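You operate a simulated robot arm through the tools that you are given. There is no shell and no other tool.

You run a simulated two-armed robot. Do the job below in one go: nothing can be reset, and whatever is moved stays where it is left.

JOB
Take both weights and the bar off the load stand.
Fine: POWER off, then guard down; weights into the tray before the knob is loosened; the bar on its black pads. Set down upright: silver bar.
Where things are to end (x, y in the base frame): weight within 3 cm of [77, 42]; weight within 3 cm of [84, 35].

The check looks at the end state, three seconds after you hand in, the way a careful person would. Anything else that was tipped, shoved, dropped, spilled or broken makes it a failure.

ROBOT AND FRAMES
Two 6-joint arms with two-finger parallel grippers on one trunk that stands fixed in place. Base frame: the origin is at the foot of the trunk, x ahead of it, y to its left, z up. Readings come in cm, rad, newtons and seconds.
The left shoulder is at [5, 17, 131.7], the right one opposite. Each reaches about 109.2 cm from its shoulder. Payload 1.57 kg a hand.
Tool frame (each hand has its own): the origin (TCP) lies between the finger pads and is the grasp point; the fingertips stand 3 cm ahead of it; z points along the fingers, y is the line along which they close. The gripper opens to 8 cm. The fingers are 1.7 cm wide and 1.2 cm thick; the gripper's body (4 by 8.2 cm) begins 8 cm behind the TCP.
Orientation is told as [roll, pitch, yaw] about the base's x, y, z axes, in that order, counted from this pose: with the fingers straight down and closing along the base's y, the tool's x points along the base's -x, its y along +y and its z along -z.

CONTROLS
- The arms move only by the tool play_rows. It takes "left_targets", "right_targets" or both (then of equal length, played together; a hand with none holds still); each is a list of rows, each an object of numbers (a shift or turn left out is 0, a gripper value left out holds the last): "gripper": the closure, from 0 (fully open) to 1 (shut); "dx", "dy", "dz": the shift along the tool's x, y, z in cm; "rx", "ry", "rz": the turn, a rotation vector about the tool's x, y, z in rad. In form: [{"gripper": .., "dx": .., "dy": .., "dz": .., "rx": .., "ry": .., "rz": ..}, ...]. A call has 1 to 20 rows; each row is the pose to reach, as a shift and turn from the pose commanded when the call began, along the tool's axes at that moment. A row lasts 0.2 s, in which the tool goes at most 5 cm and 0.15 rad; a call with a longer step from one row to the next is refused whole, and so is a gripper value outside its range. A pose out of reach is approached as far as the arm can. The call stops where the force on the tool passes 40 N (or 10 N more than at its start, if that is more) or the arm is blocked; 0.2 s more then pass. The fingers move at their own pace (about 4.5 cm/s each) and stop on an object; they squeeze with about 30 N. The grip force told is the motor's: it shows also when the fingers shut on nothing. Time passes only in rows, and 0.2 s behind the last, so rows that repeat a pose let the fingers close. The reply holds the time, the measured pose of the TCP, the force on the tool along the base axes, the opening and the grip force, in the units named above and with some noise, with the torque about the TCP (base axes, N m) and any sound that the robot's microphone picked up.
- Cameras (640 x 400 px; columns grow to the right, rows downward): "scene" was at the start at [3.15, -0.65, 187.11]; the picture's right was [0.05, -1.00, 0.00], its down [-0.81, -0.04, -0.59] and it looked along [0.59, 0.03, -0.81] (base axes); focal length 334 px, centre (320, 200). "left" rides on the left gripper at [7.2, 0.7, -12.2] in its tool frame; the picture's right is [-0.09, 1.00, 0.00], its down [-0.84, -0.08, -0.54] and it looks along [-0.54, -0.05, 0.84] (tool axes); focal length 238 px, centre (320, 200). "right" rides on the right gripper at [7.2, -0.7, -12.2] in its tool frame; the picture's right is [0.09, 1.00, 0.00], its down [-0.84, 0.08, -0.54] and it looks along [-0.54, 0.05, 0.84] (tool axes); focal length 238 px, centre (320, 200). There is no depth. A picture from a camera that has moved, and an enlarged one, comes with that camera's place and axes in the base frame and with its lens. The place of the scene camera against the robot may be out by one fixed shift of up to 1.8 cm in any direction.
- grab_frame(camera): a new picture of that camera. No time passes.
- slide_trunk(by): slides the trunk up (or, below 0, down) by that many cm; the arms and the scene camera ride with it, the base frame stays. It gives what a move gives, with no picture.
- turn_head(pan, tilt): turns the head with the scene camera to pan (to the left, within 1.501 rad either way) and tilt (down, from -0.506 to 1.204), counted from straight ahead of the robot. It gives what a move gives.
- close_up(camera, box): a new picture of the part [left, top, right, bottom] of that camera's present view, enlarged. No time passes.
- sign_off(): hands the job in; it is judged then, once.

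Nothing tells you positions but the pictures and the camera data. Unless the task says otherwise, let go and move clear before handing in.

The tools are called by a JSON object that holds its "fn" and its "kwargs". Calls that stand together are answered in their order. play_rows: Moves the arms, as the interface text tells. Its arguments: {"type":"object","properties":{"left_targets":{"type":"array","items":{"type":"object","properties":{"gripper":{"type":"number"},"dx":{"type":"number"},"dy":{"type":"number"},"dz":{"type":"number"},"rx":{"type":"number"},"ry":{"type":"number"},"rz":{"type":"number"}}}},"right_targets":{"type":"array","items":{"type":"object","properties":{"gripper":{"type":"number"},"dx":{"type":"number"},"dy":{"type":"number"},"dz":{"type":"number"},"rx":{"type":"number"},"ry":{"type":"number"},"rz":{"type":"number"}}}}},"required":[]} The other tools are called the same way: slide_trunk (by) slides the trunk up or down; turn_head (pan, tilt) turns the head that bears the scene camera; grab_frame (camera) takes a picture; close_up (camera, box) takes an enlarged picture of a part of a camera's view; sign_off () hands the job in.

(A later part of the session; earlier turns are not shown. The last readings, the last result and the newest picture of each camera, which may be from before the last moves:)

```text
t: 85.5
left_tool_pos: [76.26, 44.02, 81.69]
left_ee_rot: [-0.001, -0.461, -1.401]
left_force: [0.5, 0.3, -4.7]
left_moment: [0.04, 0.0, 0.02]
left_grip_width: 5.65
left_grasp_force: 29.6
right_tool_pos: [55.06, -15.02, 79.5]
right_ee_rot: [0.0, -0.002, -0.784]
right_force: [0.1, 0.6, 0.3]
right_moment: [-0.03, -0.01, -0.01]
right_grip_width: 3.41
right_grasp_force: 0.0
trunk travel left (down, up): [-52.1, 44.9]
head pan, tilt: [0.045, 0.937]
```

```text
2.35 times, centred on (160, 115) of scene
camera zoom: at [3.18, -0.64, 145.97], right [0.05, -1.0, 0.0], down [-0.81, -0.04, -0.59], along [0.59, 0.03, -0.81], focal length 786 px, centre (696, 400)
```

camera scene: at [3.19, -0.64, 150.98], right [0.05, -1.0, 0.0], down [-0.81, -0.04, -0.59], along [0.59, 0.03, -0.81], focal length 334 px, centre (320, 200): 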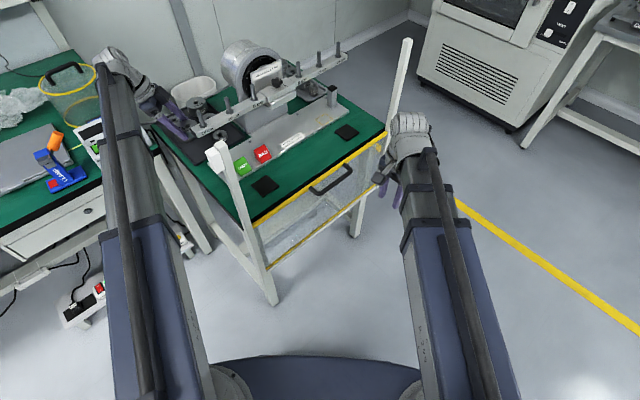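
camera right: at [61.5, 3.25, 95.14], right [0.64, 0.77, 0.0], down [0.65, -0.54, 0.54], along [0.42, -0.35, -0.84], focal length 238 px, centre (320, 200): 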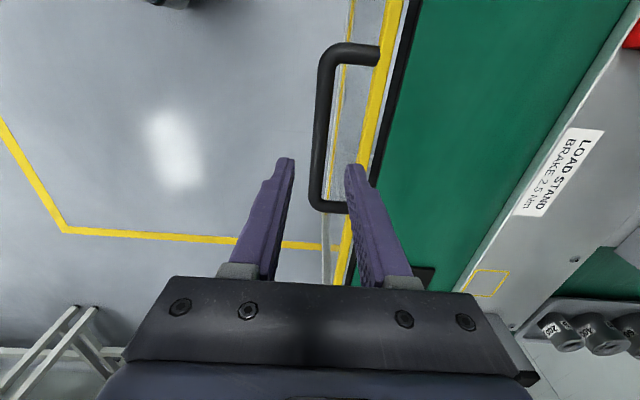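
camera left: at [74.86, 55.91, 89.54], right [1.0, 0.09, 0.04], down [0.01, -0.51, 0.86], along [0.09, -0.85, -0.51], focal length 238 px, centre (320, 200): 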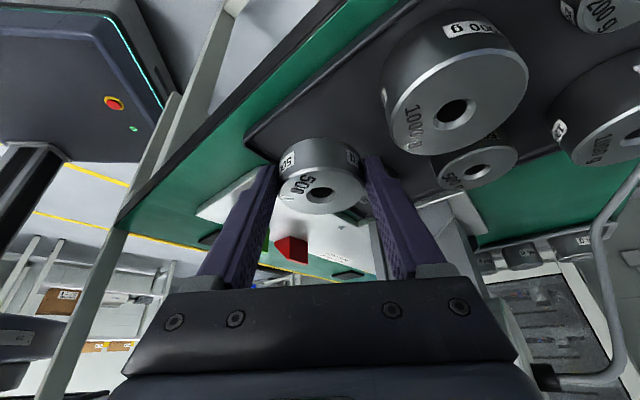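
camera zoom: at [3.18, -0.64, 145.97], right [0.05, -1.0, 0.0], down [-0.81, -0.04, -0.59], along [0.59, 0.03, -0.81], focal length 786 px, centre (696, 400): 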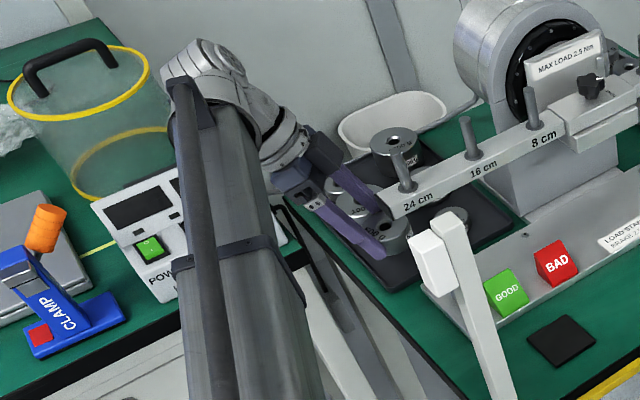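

{"fn": "slide_trunk", "kwargs": {"by": -2.2}}

{"fn": "slide_trunk", "kwargs": {"by": -0.4}}

{"fn": "slide_trunk", "kwargs": {"by": -0.3}}

{"fn": "grab_frame", "kwargs": {"camera": "left"}}

```text
t: 86.2
left_tool_pos: [76.25, 44.09, 79.55]
left_ee_rot: [-0.003, -0.462, -1.402]
left_force: [-0.1, 0.1, -4.6]
left_moment: [0.09, 0.01, -0.02]
left_grip_width: 5.65
left_grasp_force: 29.9
right_tool_pos: [55.07, -15.04, 77.29]
right_ee_rot: [0.0, 0.001, -0.783]
right_force: [-0.5, 0.1, -0.5]
right_moment: [-0.02, -0.04, 0.01]
right_grip_width: 3.38
right_grasp_force: 0.1
trunk travel left (down, up): [-49.9, 47.1]
head pan, tilt: [0.045, 0.937]
```

```text
t: 86.8
left_tool_pos: [76.35, 44.1, 79.27]
left_ee_rot: [-0.002, -0.46, -1.4]
left_force: [-0.4, 0.8, -4.2]
left_moment: [0.06, -0.01, -0.01]
left_grip_width: 5.67
left_grasp_force: 29.7
right_tool_pos: [54.99, -15.06, 76.83]
right_ee_rot: [-0.001, 0.0, -0.785]
right_force: [0.3, -0.1, 0.7]
right_moment: [-0.01, 0.01, 0.01]
right_grip_width: 3.38
right_grasp_force: 0.0
trunk travel left (down, up): [-49.5, 47.5]
head pan, tilt: [0.045, 0.937]
```

```text
t: 87.3
left_tool_pos: [76.38, 43.99, 78.87]
left_ee_rot: [-0.002, -0.461, -1.401]
left_force: [-0.3, 1.2, -4.9]
left_moment: [0.07, 0.0, 0.01]
left_grip_width: 5.67
left_grasp_force: 29.6
right_tool_pos: [55.18, -14.93, 76.47]
right_ee_rot: [0.0, 0.0, -0.783]
right_force: [-0.5, 0.6, -0.5]
right_moment: [0.02, -0.03, -0.02]
right_grip_width: 3.39
right_grasp_force: 0.0
trunk travel left (down, up): [-49.2, 47.8]
head pan, tilt: [0.045, 0.937]
```

```text
taken
camera left: at [74.87, 55.91, 86.63], right [1.0, 0.09, 0.04], down [0.01, -0.51, 0.86], along [0.09, -0.85, -0.51], focal length 238 px, centre (320, 200)
```

left: 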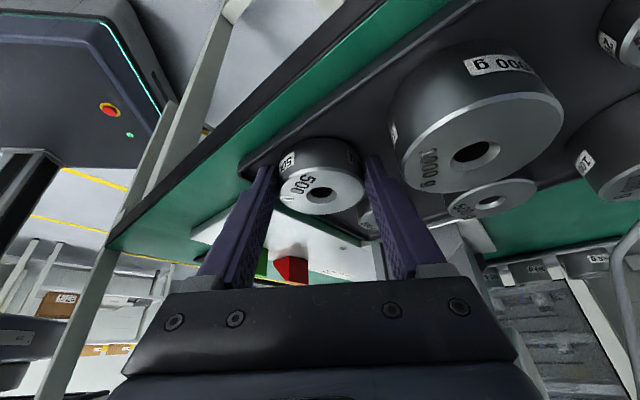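

{"fn": "slide_trunk", "kwargs": {"by": -0.2}}

{"fn": "slide_trunk", "kwargs": {"by": -0.2}}

```text
t: 87.8
left_tool_pos: [76.25, 44.06, 78.76]
left_ee_rot: [0.002, -0.462, -1.402]
left_force: [1.6, 1.5, 1.4]
left_moment: [-0.18, -0.01, 0.05]
left_grip_width: 5.67
left_grasp_force: 29.5
right_tool_pos: [55.09, -14.93, 76.51]
right_ee_rot: [0.001, 0.0, -0.783]
right_force: [0.6, 0.4, -0.2]
right_moment: [0.0, 0.03, 0.02]
right_grip_width: 3.39
right_grasp_force: 0.1
trunk travel left (down, up): [-49.0, 48.0]
head pan, tilt: [0.045, 0.937]
```

```text
t: 88.3
left_tool_pos: [76.3, 44.11, 78.56]
left_ee_rot: [0.001, -0.461, -1.402]
left_force: [6.5, 4.0, 19.3]
left_moment: [-0.33, -0.11, 0.04]
left_grip_width: 5.7
left_grasp_force: 30.2
right_tool_pos: [55.05, -15.04, 76.27]
right_ee_rot: [0.001, 0.001, -0.785]
right_force: [-0.1, 0.6, -0.2]
right_moment: [0.01, -0.01, 0.02]
right_grip_width: 3.4
right_grasp_force: 0.0
trunk travel left (down, up): [-48.8, 48.2]
head pan, tilt: [0.045, 0.937]
```

It's down. I'll ease off and open a little.

{"fn": "slide_trunk", "kwargs": {"by": 0.2}}

{"fn": "play_rows", "kwargs": {"left_targets": [{"gripper": 0.25}, {"gripper": 0.17}, {"gripper": 0.17}]}}

{"fn": "grab_frame", "kwargs": {"camera": "left"}}

```text
t: 88.8
left_tool_pos: [76.35, 44.01, 78.7]
left_ee_rot: [-0.004, -0.459, -1.402]
left_force: [-0.2, -0.4, -2.9]
left_moment: [0.0, -0.02, -0.02]
left_grip_width: 5.66
left_grasp_force: 29.2
right_tool_pos: [55.01, -15.04, 76.39]
right_ee_rot: [0.001, 0.001, -0.784]
right_force: [-0.4, 0.1, 0.2]
right_moment: [0.01, 0.01, -0.02]
right_grip_width: 3.41
right_grasp_force: 0.0
trunk travel left (down, up): [-49.0, 48.0]
head pan, tilt: [0.045, 0.937]
```

```text
t: 89.6
left_tool_pos: [76.31, 43.97, 78.62]
left_ee_rot: [-0.002, -0.46, -1.401]
left_force: [-3.4, -2.2, 1.2]
left_moment: [0.02, -0.08, 0.0]
left_grip_width: 6.33
left_grasp_force: 0.0
right_tool_pos: [55.05, -15.11, 76.52]
right_ee_rot: [0.0, -0.001, -0.783]
right_force: [0.1, -0.8, -0.3]
right_moment: [-0.02, -0.01, -0.02]
right_grip_width: 3.4
right_grasp_force: 0.1
trunk travel left (down, up): [-49.0, 48.0]
head pan, tilt: [0.045, 0.937]
```

```text
taken
camera left: at [74.81, 55.86, 86.49], right [1.0, 0.09, 0.04], down [0.01, -0.51, 0.86], along [0.09, -0.85, -0.51], focal length 238 px, centre (320, 200)
```

left: 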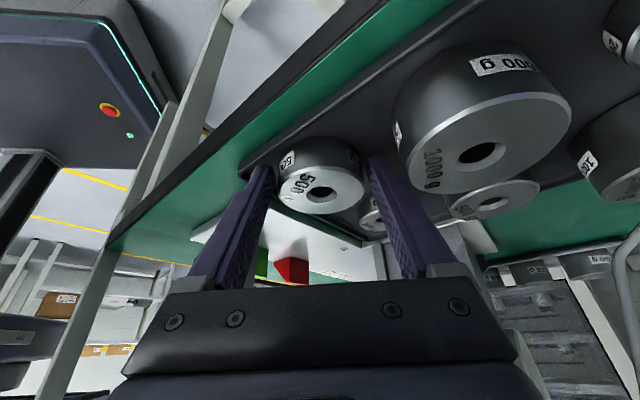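

{"fn": "slide_trunk", "kwargs": {"by": 3}}

{"fn": "grab_frame", "kwargs": {"camera": "left"}}

```text
t: 90.4
left_tool_pos: [76.31, 44.03, 81.67]
left_ee_rot: [-0.001, -0.46, -1.401]
left_force: [-0.7, 0.3, -1.1]
left_moment: [-0.02, -0.02, -0.01]
left_grip_width: 6.67
left_grasp_force: 0.0
right_tool_pos: [55.08, -15.12, 79.47]
right_ee_rot: [-0.001, 0.001, -0.785]
right_force: [0.5, -0.5, -0.3]
right_moment: [0.01, -0.01, 0.0]
right_grip_width: 3.41
right_grasp_force: 0.2
trunk travel left (down, up): [-52.0, 45.0]
head pan, tilt: [0.045, 0.937]
```

```text
taken
camera left: at [74.86, 55.92, 89.45], right [1.0, 0.09, 0.04], down [0.01, -0.51, 0.86], along [0.09, -0.85, -0.51], focal length 238 px, centre (320, 200)
```

left: 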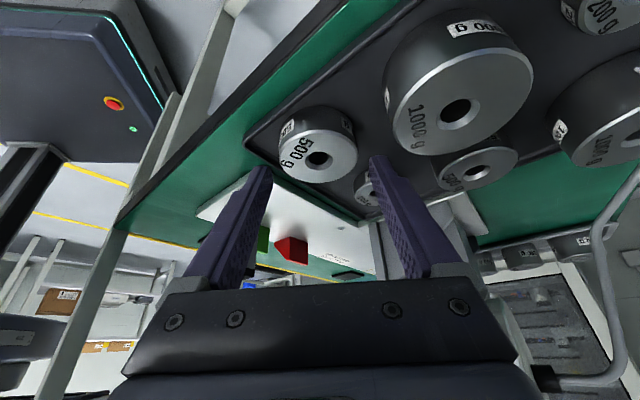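

Both weights are in the tray. I'll rise and study the clamp, the knob and the pads.

{"fn": "slide_trunk", "kwargs": {"by": 30}}

{"fn": "grab_frame", "kwargs": {"camera": "left"}}

{"fn": "grab_frame", "kwargs": {"camera": "scene"}}

{"fn": "close_up", "kwargs": {"camera": "scene", "box": [210, 100, 390, 220]}}

```text
t: 93.4
left_tool_pos: [76.28, 44.05, 111.68]
left_ee_rot: [-0.003, -0.461, -1.402]
left_force: [0.8, -0.7, -0.8]
left_moment: [0.01, -0.01, -0.03]
left_grip_width: 6.66
left_grasp_force: 0.0
right_tool_pos: [55.03, -15.05, 109.51]
right_ee_rot: [-0.001, -0.001, -0.783]
right_force: [-0.3, 0.0, 0.1]
right_moment: [-0.02, 0.01, 0.01]
right_grip_width: 3.4
right_grasp_force: 0.1
trunk travel left (down, up): [-82.0, 15.0]
head pan, tilt: [0.045, 0.937]
```

```text
taken
camera left: at [74.85, 55.9, 119.45], right [1.0, 0.09, 0.04], down [0.01, -0.51, 0.86], along [0.09, -0.85, -0.51], focal length 238 px, centre (320, 200)
```

left: 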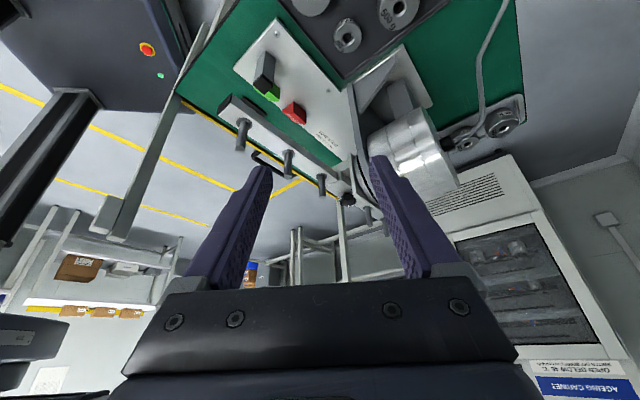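

```text
taken
camera scene: at [3.16, -0.65, 175.87], right [0.05, -1.0, 0.0], down [-0.81, -0.04, -0.59], along [0.59, 0.03, -0.81], focal length 334 px, centre (320, 200)
```

scene: 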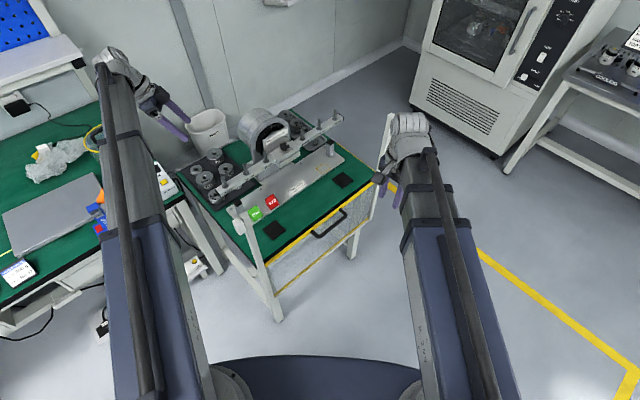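

```text
3.33 times, centred on (300, 160) of scene
camera zoom: at [3.16, -0.65, 175.87], right [0.05, -1.0, 0.0], down [-0.81, -0.04, -0.59], along [0.59, 0.03, -0.81], focal length 1113 px, centre (387, 333)
```

zoom: 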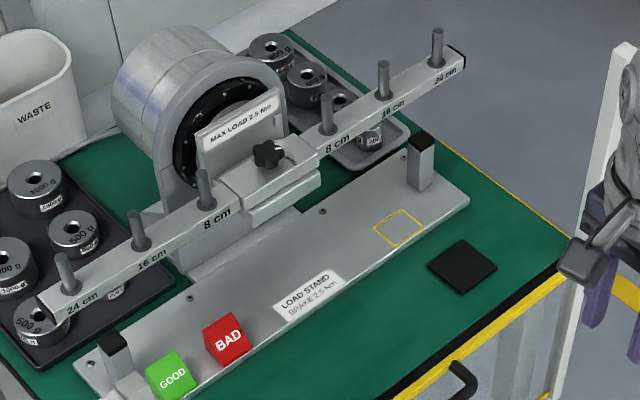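

I'll straighten the left hand and bring it in front of the clamp to view the knob from the robot side.

{"fn": "play_rows", "kwargs": {"left_targets": [{"dx": 0.5, "dz": 0.7, "ry": 0.12}, {"dx": 0.8, "dz": 1.35, "ry": 0.24}, {"dx": 0.95, "dz": 1.85, "ry": 0.36}, {"dx": 1.02, "dz": 2.06, "ry": 0.46}]}}

{"fn": "play_rows", "kwargs": {"left_targets": [{"dx": -2.2, "dy": -0.24, "rz": -0.146}, {"dx": -4.5, "dy": -0.5, "rz": -0.291}, {"dx": -6.7, "dy": -0.73, "rz": -0.437}, {"dx": -9, "dy": -1, "rz": -0.583}, {"dx": -11.2, "dy": -1.2, "rz": -0.728}, {"dx": -13.4, "dy": -1.5, "rz": -0.874}, {"dx": -15.7, "dy": -1.7, "rz": -1.02}, {"dx": -17.9, "dy": -2, "rz": -1.165}, {"dx": -20.2, "dy": -2.2, "rz": -1.311}, {"dx": -22.4, "dy": -2.4, "rz": -1.457}, {"dx": -24.6, "dy": -2.7, "rz": -1.602}, {"dx": -26.9, "dy": -2.9, "rz": -1.748}, {"dx": -29.1, "dy": -3.2, "rz": -1.894}, {"dx": -31.4, "dy": -3.4, "rz": -2.039}, {"dx": -33.6, "dy": -3.66, "rz": -2.185}]}}

{"fn": "grab_frame", "kwargs": {"camera": "left"}}

{"fn": "close_up", "kwargs": {"camera": "left", "box": [240, 130, 400, 250]}}

```text
t: 94.4
left_tool_pos: [76.44, 44.09, 109.45]
left_ee_rot: [-0.003, 0.001, -1.401]
left_force: [-0.2, 0.8, -0.6]
left_moment: [-0.01, -0.05, -0.04]
left_grip_width: 6.64
left_grasp_force: 0.1
right_tool_pos: [55.16, -15.01, 109.42]
right_ee_rot: [0.001, 0.001, -0.784]
right_force: [0.6, -0.2, 0.4]
right_moment: [-0.03, -0.01, 0.01]
right_grip_width: 3.4
right_grasp_force: 0.1
trunk travel left (down, up): [-82.0, 15.0]
head pan, tilt: [0.045, 0.937]
```

```text
t: 97.6
left_tool_pos: [78.35, 10.35, 109.55]
left_ee_rot: [0.001, 0.001, 0.786]
left_force: [-0.5, 0.3, 0.8]
left_moment: [0.02, -0.04, 0.03]
left_grip_width: 6.66
left_grasp_force: 0.0
right_tool_pos: [55.02, -14.93, 109.39]
right_ee_rot: [0.0, 0.0, -0.784]
right_force: [-0.5, -0.3, -0.2]
right_moment: [0.0, -0.03, 0.03]
right_grip_width: 3.4
right_grasp_force: 0.1
trunk travel left (down, up): [-82.0, 15.0]
head pan, tilt: [0.045, 0.937]
```

```text
taken
camera left: at [72.73, 5.78, 121.65], right [-0.64, 0.77, 0.0], down [0.65, 0.54, 0.54], along [0.42, 0.35, -0.84], focal length 238 px, centre (320, 200)
```

left: 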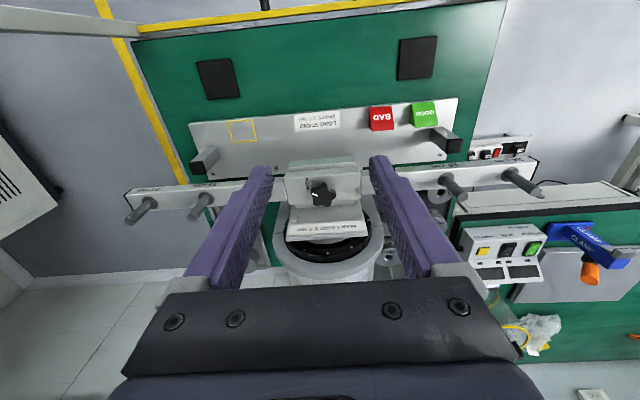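

```text
3.33 times, centred on (320, 190) of left
camera zoom: at [72.73, 5.78, 121.65], right [-0.64, 0.77, 0.0], down [0.65, 0.54, 0.54], along [0.42, 0.35, -0.84], focal length 794 px, centre (320, 233)
```

zoom: 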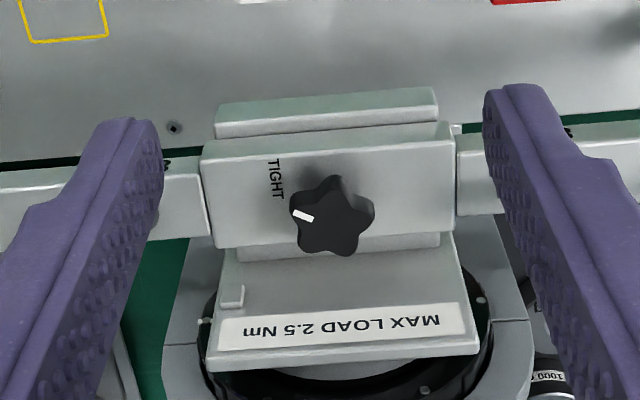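

The knob's pointer is on TIGHT, towards the bar's right end. Earlier I saw LOOSE on the motor side, a quarter turn counter-clockwise from above. I'll lean the hand back to see how the bar sits in its clamp.

{"fn": "play_rows", "kwargs": {"left_targets": [{"dx": -0.8, "dz": -0.25, "ry": -0.149}, {"dx": -1.53, "dz": -0.98, "ry": -0.298}, {"dx": -2.1, "dz": -2.17, "ry": -0.447}, {"dx": -2.5, "dz": -3.82, "ry": -0.596}]}}

{"fn": "slide_trunk", "kwargs": {"by": -10}}

{"fn": "grab_frame", "kwargs": {"camera": "left"}}

{"fn": "close_up", "kwargs": {"camera": "left", "box": [230, 0, 410, 130]}}

```text
t: 98.6
left_tool_pos: [80.11, 12.08, 113.21]
left_ee_rot: [-0.001, -0.599, 0.783]
left_force: [0.1, -0.5, 0.7]
left_moment: [0.01, -0.01, 0.03]
left_grip_width: 6.66
left_grasp_force: 0.0
right_tool_pos: [55.01, -15.05, 109.48]
right_ee_rot: [0.002, 0.001, -0.785]
right_force: [0.9, -0.5, -0.2]
right_moment: [-0.03, -0.02, -0.04]
right_grip_width: 3.41
right_grasp_force: 0.0
trunk travel left (down, up): [-82.0, 15.0]
head pan, tilt: [0.045, 0.937]
```

```text
t: 99.9
left_tool_pos: [80.11, 11.99, 103.33]
left_ee_rot: [-0.001, -0.598, 0.783]
left_force: [0.1, 0.2, 0.1]
left_moment: [0.01, 0.03, -0.01]
left_grip_width: 6.62
left_grasp_force: 0.1
right_tool_pos: [55.07, -14.99, 99.47]
right_ee_rot: [0.0, 0.001, -0.784]
right_force: [0.7, -0.4, -0.4]
right_moment: [0.04, 0.01, -0.02]
right_grip_width: 3.43
right_grasp_force: 0.0
trunk travel left (down, up): [-72.0, 25.0]
head pan, tilt: [0.045, 0.937]
```

```text
taken
camera left: at [70.47, 3.53, 109.3], right [-0.65, 0.76, 0.05], down [0.33, 0.22, 0.92], along [0.69, 0.61, -0.39], focal length 238 px, centre (320, 200)
```

left: 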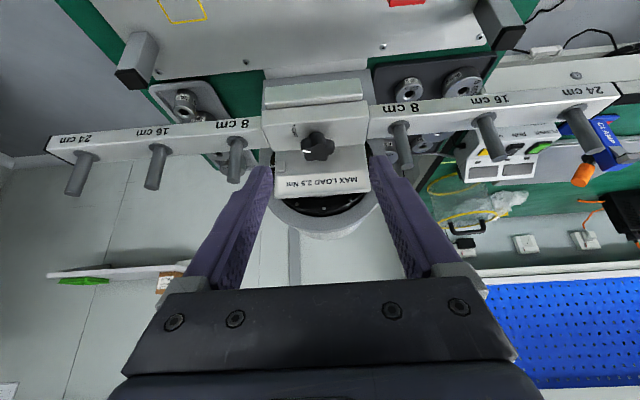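

```text
3.08 times, centred on (320, 65) of left
camera zoom: at [70.47, 3.53, 109.3], right [-0.65, 0.76, 0.05], down [0.33, 0.22, 0.92], along [0.69, 0.61, -0.39], focal length 733 px, centre (320, 615)
```

zoom: 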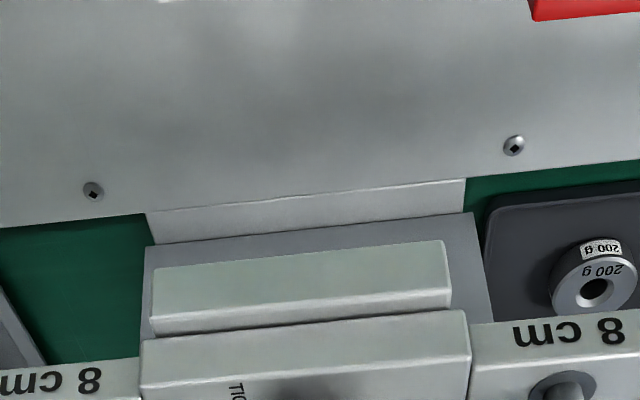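

{"fn": "close_up", "kwargs": {"camera": "left", "box": [230, 65, 410, 215]}}

{"fn": "close_up", "kwargs": {"camera": "left", "box": [40, 60, 280, 220]}}

```text
2.67 times, centred on (320, 140) of left
camera zoom: at [70.47, 3.53, 109.3], right [-0.65, 0.76, 0.05], down [0.33, 0.22, 0.92], along [0.69, 0.61, -0.39], focal length 636 px, centre (320, 360)
```

zoom: 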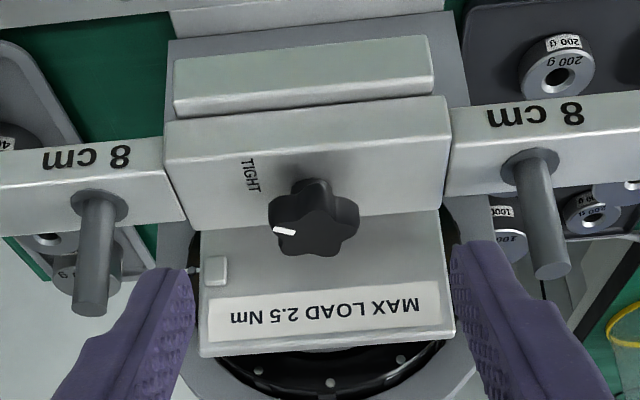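

```text
2.50 times, centred on (160, 140) of left
camera zoom: at [70.47, 3.53, 109.3], right [-0.65, 0.76, 0.05], down [0.33, 0.22, 0.92], along [0.69, 0.61, -0.39], focal length 596 px, centre (720, 350)
```

zoom: 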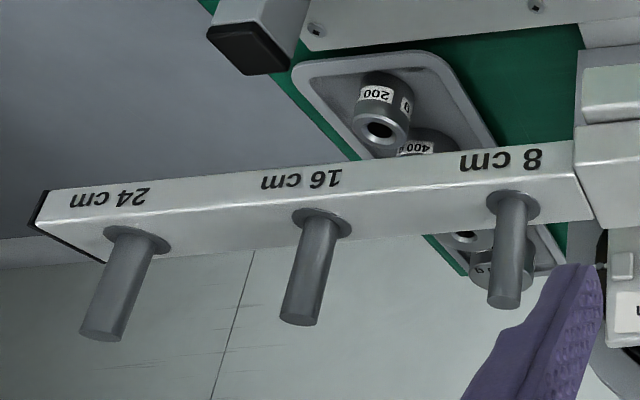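

The bar's centre block sits in a saddle that is open upward, with the knob at about (84.9, 16.5, 95.5), so the bar should lift straight up once loosened. I'll set the left hand upright above the knob with its closing line at 45° to the bar, so that the quarter turn clears the sign plate.

{"fn": "slide_trunk", "kwargs": {"by": 8}}

{"fn": "play_rows", "kwargs": {"left_targets": [{"dx": -0.82, "dz": 1.72, "ry": 0.149}, {"dx": -1.65, "dz": 3.43, "ry": 0.298}, {"dx": -2.47, "dz": 5.15, "ry": 0.447}, {"dx": -3.29, "dy": -0.2, "dz": 6.86, "ry": 0.598}]}}

{"fn": "play_rows", "kwargs": {"left_targets": [{"rz": 0.14, "gripper": 0.43}, {"rz": 0.28}, {"rz": 0.42}, {"rz": 0.56}, {"rz": 0.7}, {"rz": 0.785}, {"rz": 0.785}]}}

{"fn": "grab_frame", "kwargs": {"camera": "left"}}

{"fn": "close_up", "kwargs": {"camera": "left", "box": [240, 110, 400, 230]}}

```text
t: 101.1
left_tool_pos: [80.16, 12.07, 111.2]
left_ee_rot: [-0.001, -0.597, 0.784]
left_force: [0.6, 0.1, 0.4]
left_moment: [0.02, 0.02, 0.0]
left_grip_width: 6.68
left_grasp_force: 0.0
right_tool_pos: [55.04, -15.04, 107.39]
right_ee_rot: [0.001, 0.001, -0.783]
right_force: [0.0, 0.6, 0.0]
right_moment: [0.01, -0.03, 0.0]
right_grip_width: 3.4
right_grasp_force: 0.0
trunk travel left (down, up): [-80.0, 17.0]
head pan, tilt: [0.045, 0.937]
```

```text
refused: row 4 steps farther than a row can; nothing moved
```

```text
t: 102.7
left_tool_pos: [80.18, 11.95, 111.11]
left_ee_rot: [0.448, -0.407, -0.097]
left_force: [-0.6, -0.2, -0.3]
left_moment: [0.01, 0.0, 0.01]
left_grip_width: 4.55
left_grasp_force: 0.0
right_tool_pos: [55.01, -15.02, 107.46]
right_ee_rot: [-0.002, -0.001, -0.784]
right_force: [0.1, -0.3, -0.1]
right_moment: [-0.03, 0.01, 0.0]
right_grip_width: 3.4
right_grasp_force: 0.0
trunk travel left (down, up): [-80.0, 17.0]
head pan, tilt: [0.045, 0.937]
```

```text
taken
camera left: at [68.56, 8.48, 118.74], right [0.0, 0.9, 0.43], down [0.56, -0.36, 0.75], along [0.83, 0.24, -0.5], focal length 238 px, centre (320, 200)
```

left: 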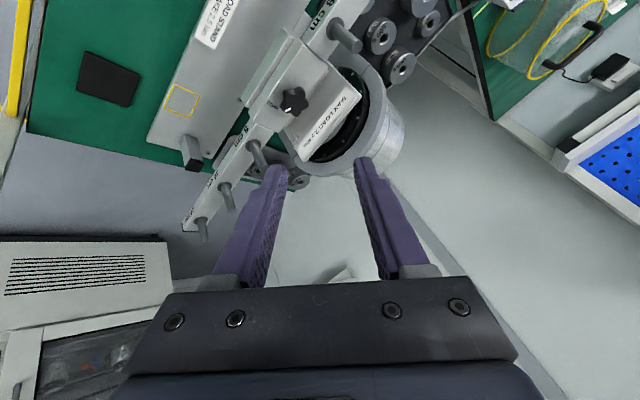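

```text
3.33 times, centred on (320, 170) of left
camera zoom: at [68.56, 8.48, 118.74], right [0.0, 0.9, 0.43], down [0.56, -0.36, 0.75], along [0.83, 0.24, -0.5], focal length 794 px, centre (320, 300)
```

zoom: 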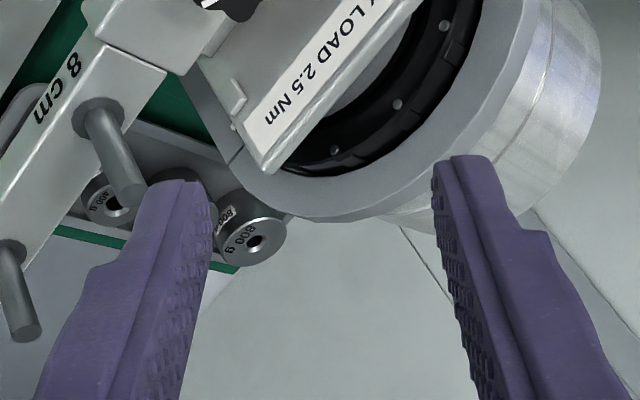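

One call was refused because a step was slightly too large, so the turn happened while the hand was still leaning. Nothing was touched. I'll undo that turn and redo it in order.

{"fn": "play_rows", "kwargs": {"left_targets": [{"rz": -0.14}, {"rz": -0.28}, {"rz": -0.42}, {"rz": -0.56}, {"rz": -0.7}, {"rz": -0.785}]}}

{"fn": "play_rows", "kwargs": {"left_targets": [{"dx": -0.66, "dz": 1.37, "ry": 0.12}, {"dx": -1.32, "dz": 2.74, "ry": 0.24}, {"dx": -1.97, "dz": 4.12, "ry": 0.36}, {"dx": -2.63, "dz": 5.49, "ry": 0.48}, {"dx": -3.29, "dy": -0.2, "dz": 6.86, "ry": 0.597}]}}

```text
t: 104.1
left_tool_pos: [80.04, 12.04, 111.24]
left_ee_rot: [-0.001, -0.597, 0.786]
left_force: [0.6, 0.2, -0.7]
left_moment: [-0.01, -0.01, 0.01]
left_grip_width: 4.57
left_grasp_force: 0.0
right_tool_pos: [55.12, -15.09, 107.44]
right_ee_rot: [0.0, 0.001, -0.783]
right_force: [0.5, 0.3, -1.1]
right_moment: [0.01, 0.0, -0.01]
right_grip_width: 3.39
right_grasp_force: 0.1
trunk travel left (down, up): [-80.0, 17.0]
head pan, tilt: [0.045, 0.937]
```

```text
t: 105.3
left_tool_pos: [85.02, 16.6, 107.47]
left_ee_rot: [0.0, 0.003, 0.783]
left_force: [0.3, 0.1, -0.2]
left_moment: [-0.01, 0.0, 0.0]
left_grip_width: 4.57
left_grasp_force: 0.1
left hand out of reach, approached as far as the arm can: row 1, 2, 3, 4
right_tool_pos: [55.11, -14.96, 107.41]
right_ee_rot: [0.0, 0.0, -0.786]
right_force: [0.2, 0.5, -0.1]
right_moment: [-0.02, 0.04, 0.01]
right_grip_width: 3.4
right_grasp_force: 0.0
trunk travel left (down, up): [-80.0, 17.0]
head pan, tilt: [0.045, 0.937]
```

{"fn": "play_rows", "kwargs": {"left_targets": [{"rz": 0.14, "gripper": 0.43}, {"rz": 0.28}, {"rz": 0.42}, {"rz": 0.56}, {"rz": 0.7}, {"rz": 0.785}]}}

{"fn": "close_up", "kwargs": {"camera": "left", "box": [220, 60, 420, 210]}}

```text
t: 106.7
left_tool_pos: [85.02, 16.43, 107.51]
left_ee_rot: [0.0, 0.0, -0.005]
left_force: [-0.4, 0.5, -0.6]
left_moment: [0.0, -0.01, 0.0]
left_grip_width: 4.56
left_grasp_force: 0.1
right_tool_pos: [55.1, -15.07, 107.47]
right_ee_rot: [0.0, 0.0, -0.784]
right_force: [-0.3, 0.1, 0.2]
right_moment: [-0.02, -0.02, 0.03]
right_grip_width: 3.42
right_grasp_force: 0.0
trunk travel left (down, up): [-80.0, 17.0]
head pan, tilt: [0.045, 0.937]
```

```text
2.67 times, centred on (320, 135) of left
camera zoom: at [77.64, 17.27, 119.64], right [0.1, 1.0, 0.0], down [0.84, -0.08, 0.54], along [0.54, -0.05, -0.84], focal length 636 px, centre (320, 373)
```

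zoom: 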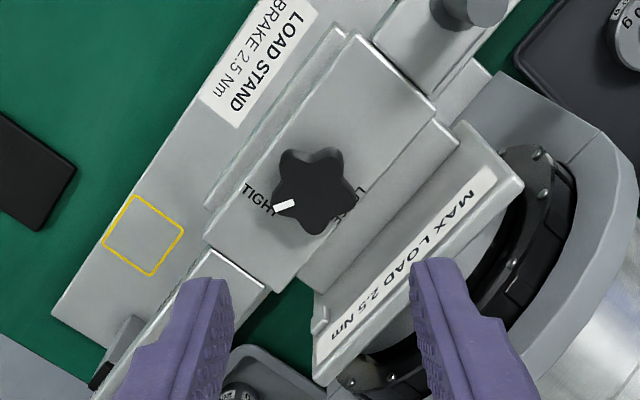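

The knob points to TIGHT, and LOOSE is about a quarter turn counter-clockwise. I'll narrow the fingers to 3.8 cm and come down around it.

{"fn": "play_rows", "kwargs": {"left_targets": [{"dx": 0.2, "gripper": 0.525}, {"dx": 0.2, "gripper": 0.525}]}}

{"fn": "slide_trunk", "kwargs": {"by": -7}}

{"fn": "grab_frame", "kwargs": {"camera": "left"}}

{"fn": "close_up", "kwargs": {"camera": "left", "box": [220, 80, 420, 230]}}

```text
t: 107.3
left_tool_pos: [84.78, 16.63, 107.41]
left_ee_rot: [-0.001, 0.0, -0.002]
left_force: [-0.6, -0.4, 0.7]
left_moment: [-0.05, 0.02, -0.02]
left_grip_width: 3.81
left_grasp_force: 0.1
right_tool_pos: [55.11, -15.04, 107.46]
right_ee_rot: [-0.001, 0.001, -0.785]
right_force: [-0.1, 0.3, -0.6]
right_moment: [0.02, 0.0, 0.0]
right_grip_width: 3.4
right_grasp_force: 0.0
trunk travel left (down, up): [-80.0, 17.0]
head pan, tilt: [0.045, 0.937]
```

```text
t: 108.4
left_tool_pos: [84.7, 16.55, 100.39]
left_ee_rot: [0.0, 0.001, -0.002]
left_force: [-1.2, -0.6, -0.2]
left_moment: [-0.02, 0.01, 0.04]
left_grip_width: 3.81
left_grasp_force: 0.0
right_tool_pos: [55.04, -15.0, 100.43]
right_ee_rot: [-0.001, 0.002, -0.783]
right_force: [-0.3, -0.7, -0.1]
right_moment: [0.02, 0.02, -0.01]
right_grip_width: 3.41
right_grasp_force: 0.0
trunk travel left (down, up): [-73.0, 24.0]
head pan, tilt: [0.045, 0.937]
```

```text
taken
camera left: at [77.46, 17.27, 112.66], right [0.09, 1.0, 0.0], down [0.84, -0.08, 0.54], along [0.54, -0.05, -0.84], focal length 238 px, centre (320, 200)
```

left: 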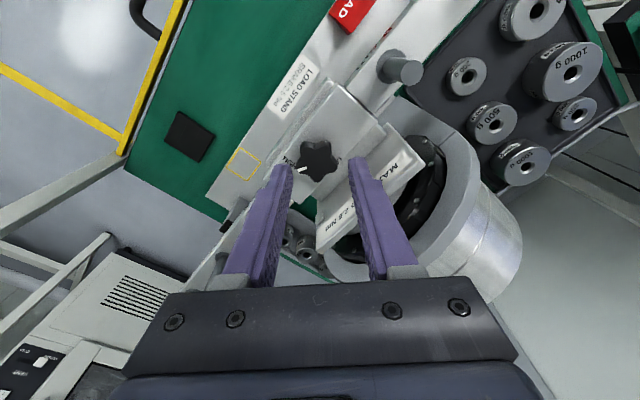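

```text
2.67 times, centred on (320, 155) of left
camera zoom: at [77.46, 17.27, 112.66], right [0.09, 1.0, 0.0], down [0.84, -0.08, 0.54], along [0.54, -0.05, -0.84], focal length 636 px, centre (320, 320)
```

zoom: 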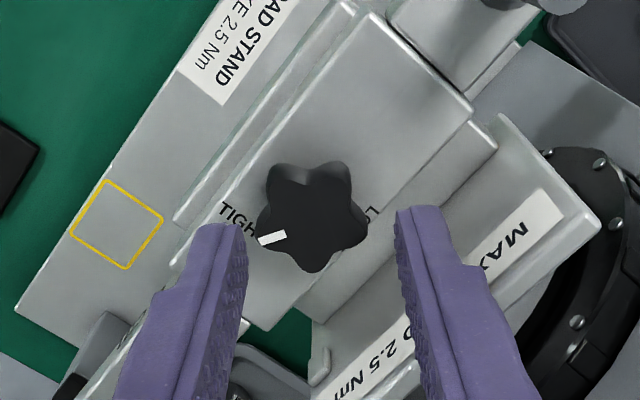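

{"fn": "play_rows", "kwargs": {"left_targets": [{"dx": 0.15, "dy": -0.15}, {"dx": 0.15, "dy": -0.15}]}}

{"fn": "slide_trunk", "kwargs": {"by": -2.7}}

{"fn": "close_up", "kwargs": {"camera": "left", "box": [220, 80, 420, 230]}}

```text
t: 109.0
left_tool_pos: [84.43, 16.48, 100.39]
left_ee_rot: [0.002, -0.001, -0.002]
left_force: [-0.1, -0.1, 0.2]
left_moment: [-0.01, 0.02, 0.0]
left_grip_width: 3.81
left_grasp_force: 0.1
right_tool_pos: [55.06, -15.06, 100.39]
right_ee_rot: [0.0, 0.0, -0.784]
right_force: [-1.0, 0.1, -0.3]
right_moment: [-0.05, -0.03, -0.01]
right_grip_width: 3.39
right_grasp_force: 0.1
trunk travel left (down, up): [-73.0, 24.0]
head pan, tilt: [0.045, 0.937]
```

```text
t: 109.7
left_tool_pos: [84.62, 16.33, 97.72]
left_ee_rot: [0.0, 0.0, -0.002]
left_force: [0.6, 0.6, -0.4]
left_moment: [-0.01, 0.0, 0.03]
left_grip_width: 3.83
left_grasp_force: 0.1
right_tool_pos: [54.99, -15.08, 97.76]
right_ee_rot: [0.0, -0.001, -0.784]
right_force: [0.1, 0.3, -0.8]
right_moment: [0.05, 0.01, 0.0]
right_grip_width: 3.41
right_grasp_force: 0.0
trunk travel left (down, up): [-70.3, 26.7]
head pan, tilt: [0.045, 0.937]
```

```text
2.67 times, centred on (320, 155) of left
camera zoom: at [77.31, 17.13, 109.95], right [0.09, 1.0, 0.0], down [0.84, -0.08, 0.54], along [0.54, -0.05, -0.84], focal length 636 px, centre (320, 320)
```

zoom: 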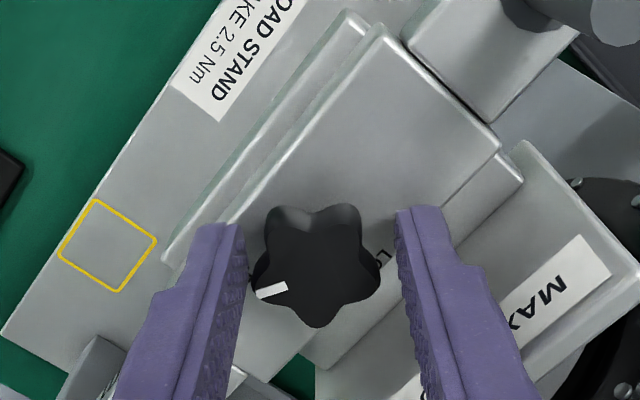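

{"fn": "play_rows", "kwargs": {"left_targets": [{"gripper": 1}, {"gripper": 1}, {"gripper": 1}, {"gripper": 1}]}}

{"fn": "close_up", "kwargs": {"camera": "left", "box": [220, 80, 420, 230]}}

```text
t: 110.7
left_tool_pos: [84.58, 16.23, 97.71]
left_ee_rot: [-0.002, -0.001, -0.002]
left_force: [-0.8, -9.4, -0.2]
left_moment: [-0.18, 0.03, -0.04]
left_grip_width: 3.07
left_grasp_force: 29.7
right_tool_pos: [55.06, -15.16, 97.64]
right_ee_rot: [0.0, 0.0, -0.786]
right_force: [0.0, 0.0, -0.4]
right_moment: [-0.03, 0.02, -0.03]
right_grip_width: 3.41
right_grasp_force: 0.0
trunk travel left (down, up): [-70.3, 26.7]
head pan, tilt: [0.045, 0.937]
```

```text
2.67 times, centred on (320, 155) of left
camera zoom: at [77.32, 16.99, 109.95], right [0.09, 1.0, 0.0], down [0.84, -0.08, 0.54], along [0.54, -0.05, -0.84], focal length 636 px, centre (320, 320)
```

zoom: 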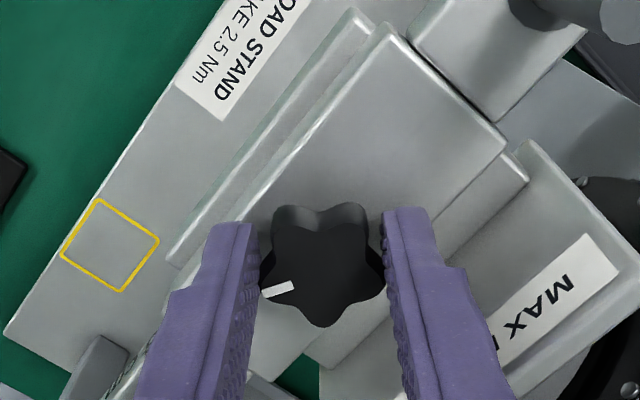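

{"fn": "play_rows", "kwargs": {"left_targets": [{"dy": -0.12}, {"dy": -0.12, "rz": -0.1}, {"dy": -0.12, "rz": -0.2}, {"dy": -0.12, "rz": -0.3}, {"dy": -0.12, "rz": -0.4}]}}

{"fn": "close_up", "kwargs": {"camera": "left", "box": [220, 80, 420, 230]}}

```text
t: 111.9
left_tool_pos: [84.58, 16.26, 97.72]
left_ee_rot: [0.0, 0.0, 0.4]
left_force: [-0.1, -5.0, -0.1]
left_moment: [-0.36, -0.02, 0.0]
left_grip_width: 3.09
left_grasp_force: 30.0
right_tool_pos: [55.07, -15.03, 97.74]
right_ee_rot: [0.0, 0.002, -0.784]
right_force: [0.3, -0.3, -0.4]
right_moment: [0.04, 0.01, 0.01]
right_grip_width: 3.41
right_grasp_force: 0.0
trunk travel left (down, up): [-70.3, 26.7]
head pan, tilt: [0.045, 0.937]
```

```text
2.67 times, centred on (320, 155) of left
camera zoom: at [77.66, 14.16, 109.92], right [-0.3, 0.95, 0.0], down [0.8, 0.25, 0.54], along [0.52, 0.16, -0.84], focal length 636 px, centre (320, 320)
```

zoom: 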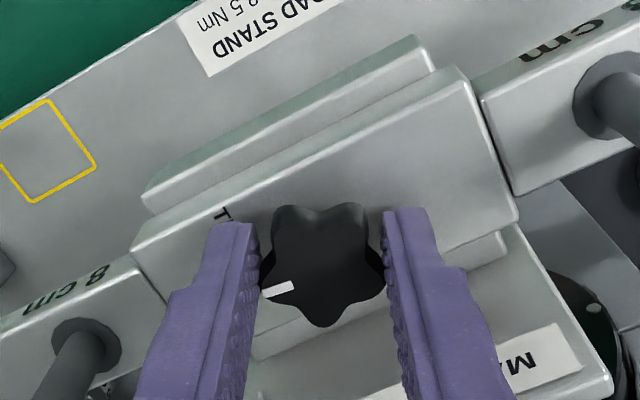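

The knob is turning with the hand. I'll continue to a full quarter turn.

{"fn": "play_rows", "kwargs": {"left_targets": [{"rz": -0.13}, {"rz": -0.26}, {"rz": -0.39}, {"rz": -0.52}, {"rz": -0.65}]}}

{"fn": "play_rows", "kwargs": {"left_targets": [{"rz": -0.13}, {"rz": -0.26}, {"rz": -0.39}, {"rz": -0.52}]}}

{"fn": "close_up", "kwargs": {"camera": "left", "box": [220, 80, 420, 230]}}

```text
t: 113.1
left_tool_pos: [84.77, 16.23, 97.69]
left_ee_rot: [0.0, 0.002, 1.05]
left_force: [4.4, -5.9, 0.3]
left_moment: [-0.18, -0.16, -0.03]
left_grip_width: 3.09
left_grasp_force: 30.5
right_tool_pos: [55.09, -15.06, 97.74]
right_ee_rot: [0.001, 0.0, -0.784]
right_force: [0.1, 0.4, 0.2]
right_moment: [-0.02, -0.02, 0.0]
right_grip_width: 3.45
right_grasp_force: 0.0
trunk travel left (down, up): [-70.3, 26.7]
head pan, tilt: [0.045, 0.937]
```

```text
t: 114.1
left_tool_pos: [84.9, 16.16, 97.69]
left_ee_rot: [-0.002, 0.001, 1.57]
left_force: [20.5, -8.9, 10.7]
left_moment: [-0.12, -0.44, -0.07]
left_grip_width: 3.06
left_grasp_force: 30.4
right_tool_pos: [55.2, -15.06, 97.69]
right_ee_rot: [0.0, 0.003, -0.786]
right_force: [0.2, -0.1, -0.6]
right_moment: [0.01, -0.01, 0.02]
right_grip_width: 3.4
right_grasp_force: 0.1
trunk travel left (down, up): [-70.3, 26.7]
head pan, tilt: [0.045, 0.937]
```

```text
2.67 times, centred on (320, 155) of left
camera zoom: at [84.03, 9.03, 109.9], right [-1.0, 0.09, 0.0], down [0.08, 0.84, 0.54], along [0.05, 0.54, -0.84], focal length 636 px, centre (320, 320)
```

zoom: 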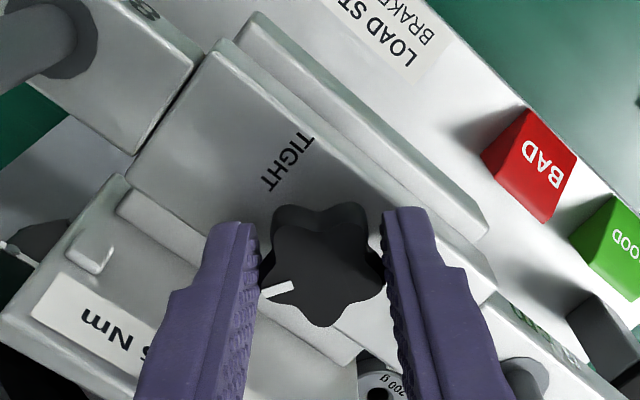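

That's a quarter turn. I'll let go, rise a little and check the pointer against the LOOSE mark.

{"fn": "play_rows", "kwargs": {"left_targets": [{"gripper": 0.525}, {"gripper": 0.525}, {"gripper": 0.525}]}}

{"fn": "slide_trunk", "kwargs": {"by": 7}}

{"fn": "close_up", "kwargs": {"camera": "left", "box": [220, 60, 420, 210]}}

```text
t: 114.9
left_tool_pos: [84.45, 16.27, 97.83]
left_ee_rot: [0.003, 0.001, 1.57]
left_force: [-1.0, 0.9, -0.8]
left_moment: [-0.03, 0.03, 0.0]
left_grip_width: 3.81
left_grasp_force: 0.0
right_tool_pos: [55.19, -15.07, 97.71]
right_ee_rot: [0.0, 0.002, -0.784]
right_force: [-0.7, 0.1, 0.0]
right_moment: [-0.02, -0.02, 0.0]
right_grip_width: 3.39
right_grasp_force: 0.0
trunk travel left (down, up): [-70.3, 26.7]
head pan, tilt: [0.045, 0.937]
```

```text
t: 116.0
left_tool_pos: [84.58, 16.31, 104.68]
left_ee_rot: [-0.001, 0.001, 1.568]
left_force: [0.4, 0.1, 0.1]
left_moment: [-0.01, 0.02, 0.01]
left_grip_width: 3.79
left_grasp_force: 0.0
right_tool_pos: [55.16, -15.07, 104.61]
right_ee_rot: [0.0, 0.001, -0.783]
right_force: [-0.6, 0.2, -0.3]
right_moment: [0.01, 0.02, 0.0]
right_grip_width: 3.39
right_grasp_force: 0.0
trunk travel left (down, up): [-77.3, 19.7]
head pan, tilt: [0.045, 0.937]
```

```text
2.67 times, centred on (320, 135) of left
camera zoom: at [83.82, 9.17, 116.92], right [-1.0, 0.09, 0.0], down [0.08, 0.84, 0.54], along [0.05, 0.54, -0.84], focal length 636 px, centre (320, 373)
```

zoom: 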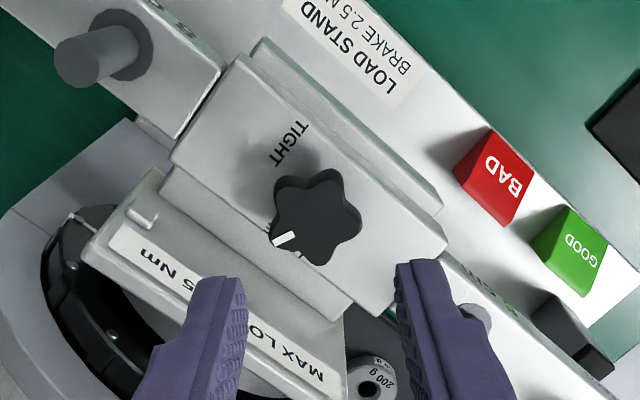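

The pointer now stands at LOOSE. Next I'll lift the bar with both hands, at s≈-9.5 cm (left) and +6.5 cm (right) from its centre, fingers closing across it, and carry it 13 cm forward onto the pads at about (63.4, 19.3) and (87.6, -4.6). I'll position the left hand first.

{"fn": "slide_trunk", "kwargs": {"by": 6}}

{"fn": "play_rows", "kwargs": {"left_targets": [{"dx": -0.4, "dy": 0.4, "rz": 0.14, "gripper": 0.375}, {"dx": -0.8, "dy": 0.8, "rz": 0.28}, {"dx": -1.2, "dy": 1.2, "rz": 0.42}, {"dx": -1.6, "dy": 1.6, "rz": 0.56}, {"dx": -2, "dy": 2, "rz": 0.7}, {"dx": -2.4, "dy": 2.4, "rz": 0.84}, {"dx": -2.8, "dy": 2.8, "rz": 0.98}, {"dx": -3.2, "dy": 3.2, "rz": 1.12}, {"dx": -3.6, "dy": 3.6, "rz": 1.26}, {"dx": -4, "dy": 4, "rz": 1.4}, {"dx": -4.4, "dy": 4.4, "rz": 1.54}, {"dx": -4.8, "dy": 4.8, "rz": 1.68}, {"dx": -5.2, "dy": 5.2, "rz": 1.82}, {"dx": -5.6, "dy": 5.6, "rz": 1.96}, {"dx": -6, "dy": 6, "rz": 2.1}, {"dx": -6.5, "dy": 6.3, "rz": 2.23}, {"dx": -6.9, "dy": 6.68, "rz": 2.353}]}}

{"fn": "grab_frame", "kwargs": {"camera": "left"}}

{"fn": "grab_frame", "kwargs": {"camera": "scene"}}

```text
t: 117.0
left_tool_pos: [84.51, 16.35, 110.56]
left_ee_rot: [0.001, 0.0, 1.57]
left_force: [-0.2, -0.2, 0.3]
left_moment: [-0.03, -0.02, -0.01]
left_grip_width: 3.81
left_grasp_force: 0.1
right_tool_pos: [55.19, -15.15, 110.76]
right_ee_rot: [0.001, 0.0, -0.783]
right_force: [-0.4, 0.6, -0.2]
right_moment: [-0.02, 0.02, -0.03]
right_grip_width: 3.39
right_grasp_force: 0.1
trunk travel left (down, up): [-83.3, 13.7]
head pan, tilt: [0.045, 0.937]
```

```text
t: 120.6
left_tool_pos: [77.8, 23.24, 110.77]
left_ee_rot: [0.0, 0.0, -0.787]
left_force: [0.2, 0.7, 0.1]
left_moment: [0.01, -0.01, -0.02]
left_grip_width: 4.99
left_grasp_force: 0.0
right_tool_pos: [55.06, -15.07, 110.86]
right_ee_rot: [0.001, -0.001, -0.784]
right_force: [-0.1, -0.1, 0.0]
right_moment: [0.01, -0.02, -0.01]
right_grip_width: 3.39
right_grasp_force: 0.1
trunk travel left (down, up): [-83.3, 13.7]
head pan, tilt: [0.045, 0.937]
```

```text
taken
camera left: at [73.1, 28.85, 122.94], right [0.77, 0.64, 0.0], down [0.54, -0.65, 0.54], along [0.35, -0.42, -0.84], focal length 238 px, centre (320, 200)
```

left: 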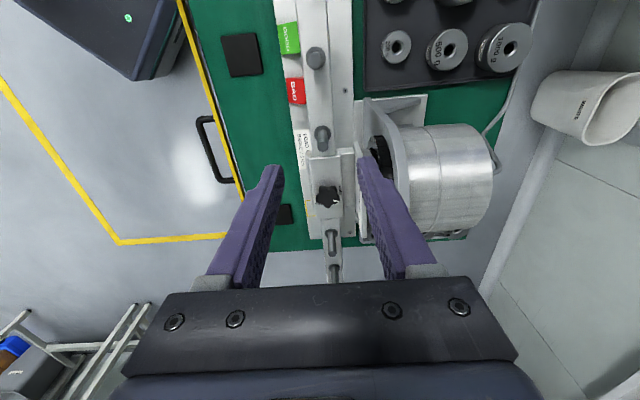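

```text
taken
camera scene: at [3.14, -0.65, 177.17], right [0.05, -1.0, 0.0], down [-0.81, -0.04, -0.59], along [0.59, 0.03, -0.81], focal length 334 px, centre (320, 200)
```

scene: 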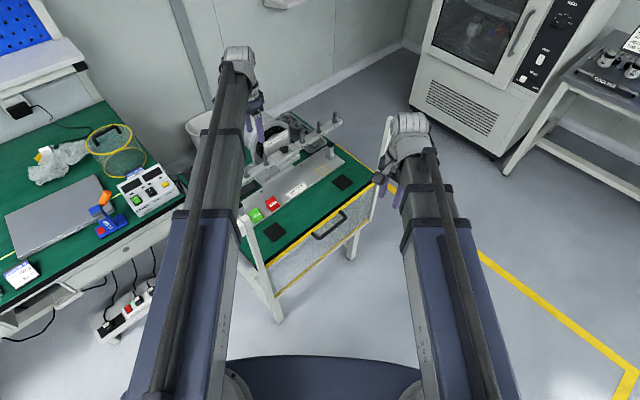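

{"fn": "close_up", "kwargs": {"camera": "left", "box": [230, 0, 430, 280]}}

```text
1.43 times, centred on (330, 140) of left
camera zoom: at [73.1, 28.85, 122.94], right [0.77, 0.64, 0.0], down [0.54, -0.65, 0.54], along [0.35, -0.42, -0.84], focal length 340 px, centre (306, 286)
```

zoom: 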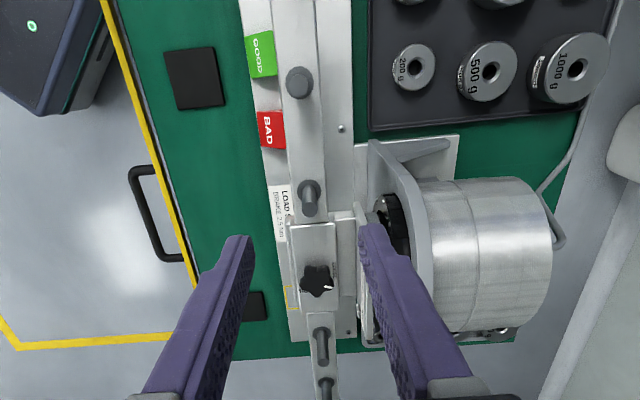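

The left hand is lined up squarely over the bar. Now the right hand: I'll lean it 0.19 rad along the bar for reach, then bring it in over its grip point.

{"fn": "play_rows", "kwargs": {"right_targets": [{"dx": -2.2, "dz": -0.11, "ry": -0.1, "gripper": 0.375}, {"dx": -4.17, "dz": -0.4, "ry": -0.19}]}}

{"fn": "play_rows", "kwargs": {"right_targets": [{"dx": -0.1, "dy": 4.8, "dz": 0.02}, {"dx": -0.2, "dy": 9.6, "dz": 0.04}, {"dx": -0.3, "dy": 14.4, "dz": 0.06}, {"dx": -0.4, "dy": 19.2, "dz": 0.08}, {"dx": -0.5, "dy": 24, "dz": 0.1}, {"dx": -0.6, "dy": 28.8, "dz": 0.12}, {"dx": -0.7, "dy": 33.6, "dz": 0.14}, {"dx": -0.8, "dy": 38.4, "dz": 0.16}]}}

{"fn": "grab_frame", "kwargs": {"camera": "right"}}

{"fn": "grab_frame", "kwargs": {"camera": "scene"}}

```text
t: 121.2
left_tool_pos: [77.88, 23.24, 110.75]
left_ee_rot: [0.0, 0.0, -0.784]
left_force: [0.3, -0.4, 0.2]
left_moment: [0.03, 0.0, -0.01]
left_grip_width: 4.99
left_grasp_force: 0.0
right_tool_pos: [58.05, -17.83, 111.1]
right_ee_rot: [-0.001, -0.192, -0.784]
right_force: [-0.6, -0.5, -0.1]
right_moment: [0.01, -0.02, 0.02]
right_grip_width: 5.01
right_grasp_force: 0.0
trunk travel left (down, up): [-83.3, 13.7]
head pan, tilt: [0.045, 0.937]
```

```text
t: 123.0
left_tool_pos: [77.99, 23.31, 110.7]
left_ee_rot: [0.0, 0.003, -0.786]
left_force: [0.3, -0.3, 0.5]
left_moment: [-0.03, 0.01, 0.02]
left_grip_width: 4.99
left_grasp_force: 0.0
right_tool_pos: [85.81, 8.78, 111.05]
right_ee_rot: [0.001, -0.189, -0.785]
right_force: [-0.5, -0.2, -0.4]
right_moment: [0.02, 0.01, -0.04]
right_grip_width: 5.0
right_grasp_force: 0.1
trunk travel left (down, up): [-83.3, 13.7]
head pan, tilt: [0.045, 0.937]
```

```text
taken
camera right: at [78.69, 14.95, 121.81], right [0.64, 0.77, -0.02], down [0.56, -0.45, 0.69], along [0.52, -0.45, -0.72], focal length 238 px, centre (320, 200)
```

right: 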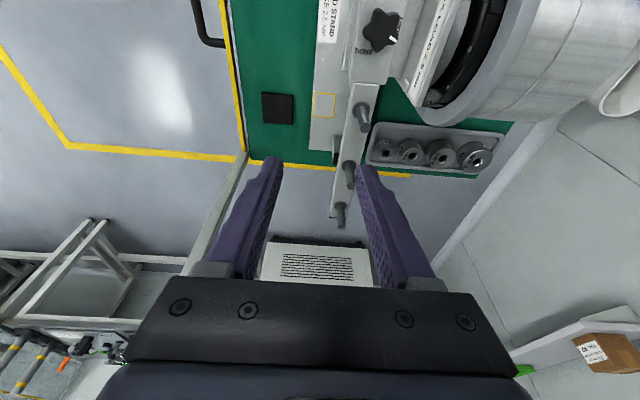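

```text
taken
camera scene: at [3.25, -0.58, 177.17], right [0.05, -1.0, 0.0], down [-0.81, -0.04, -0.59], along [0.59, 0.03, -0.81], focal length 334 px, centre (320, 200)
```

scene: 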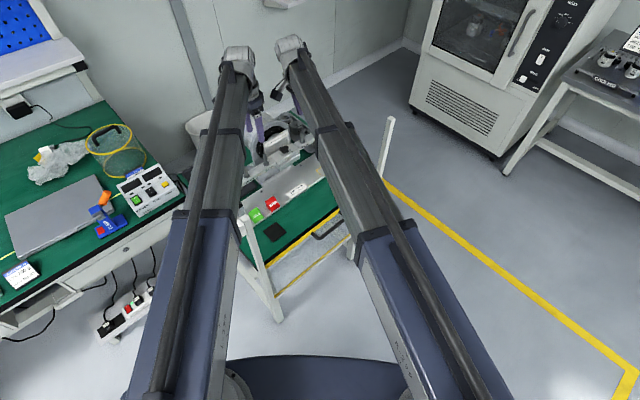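

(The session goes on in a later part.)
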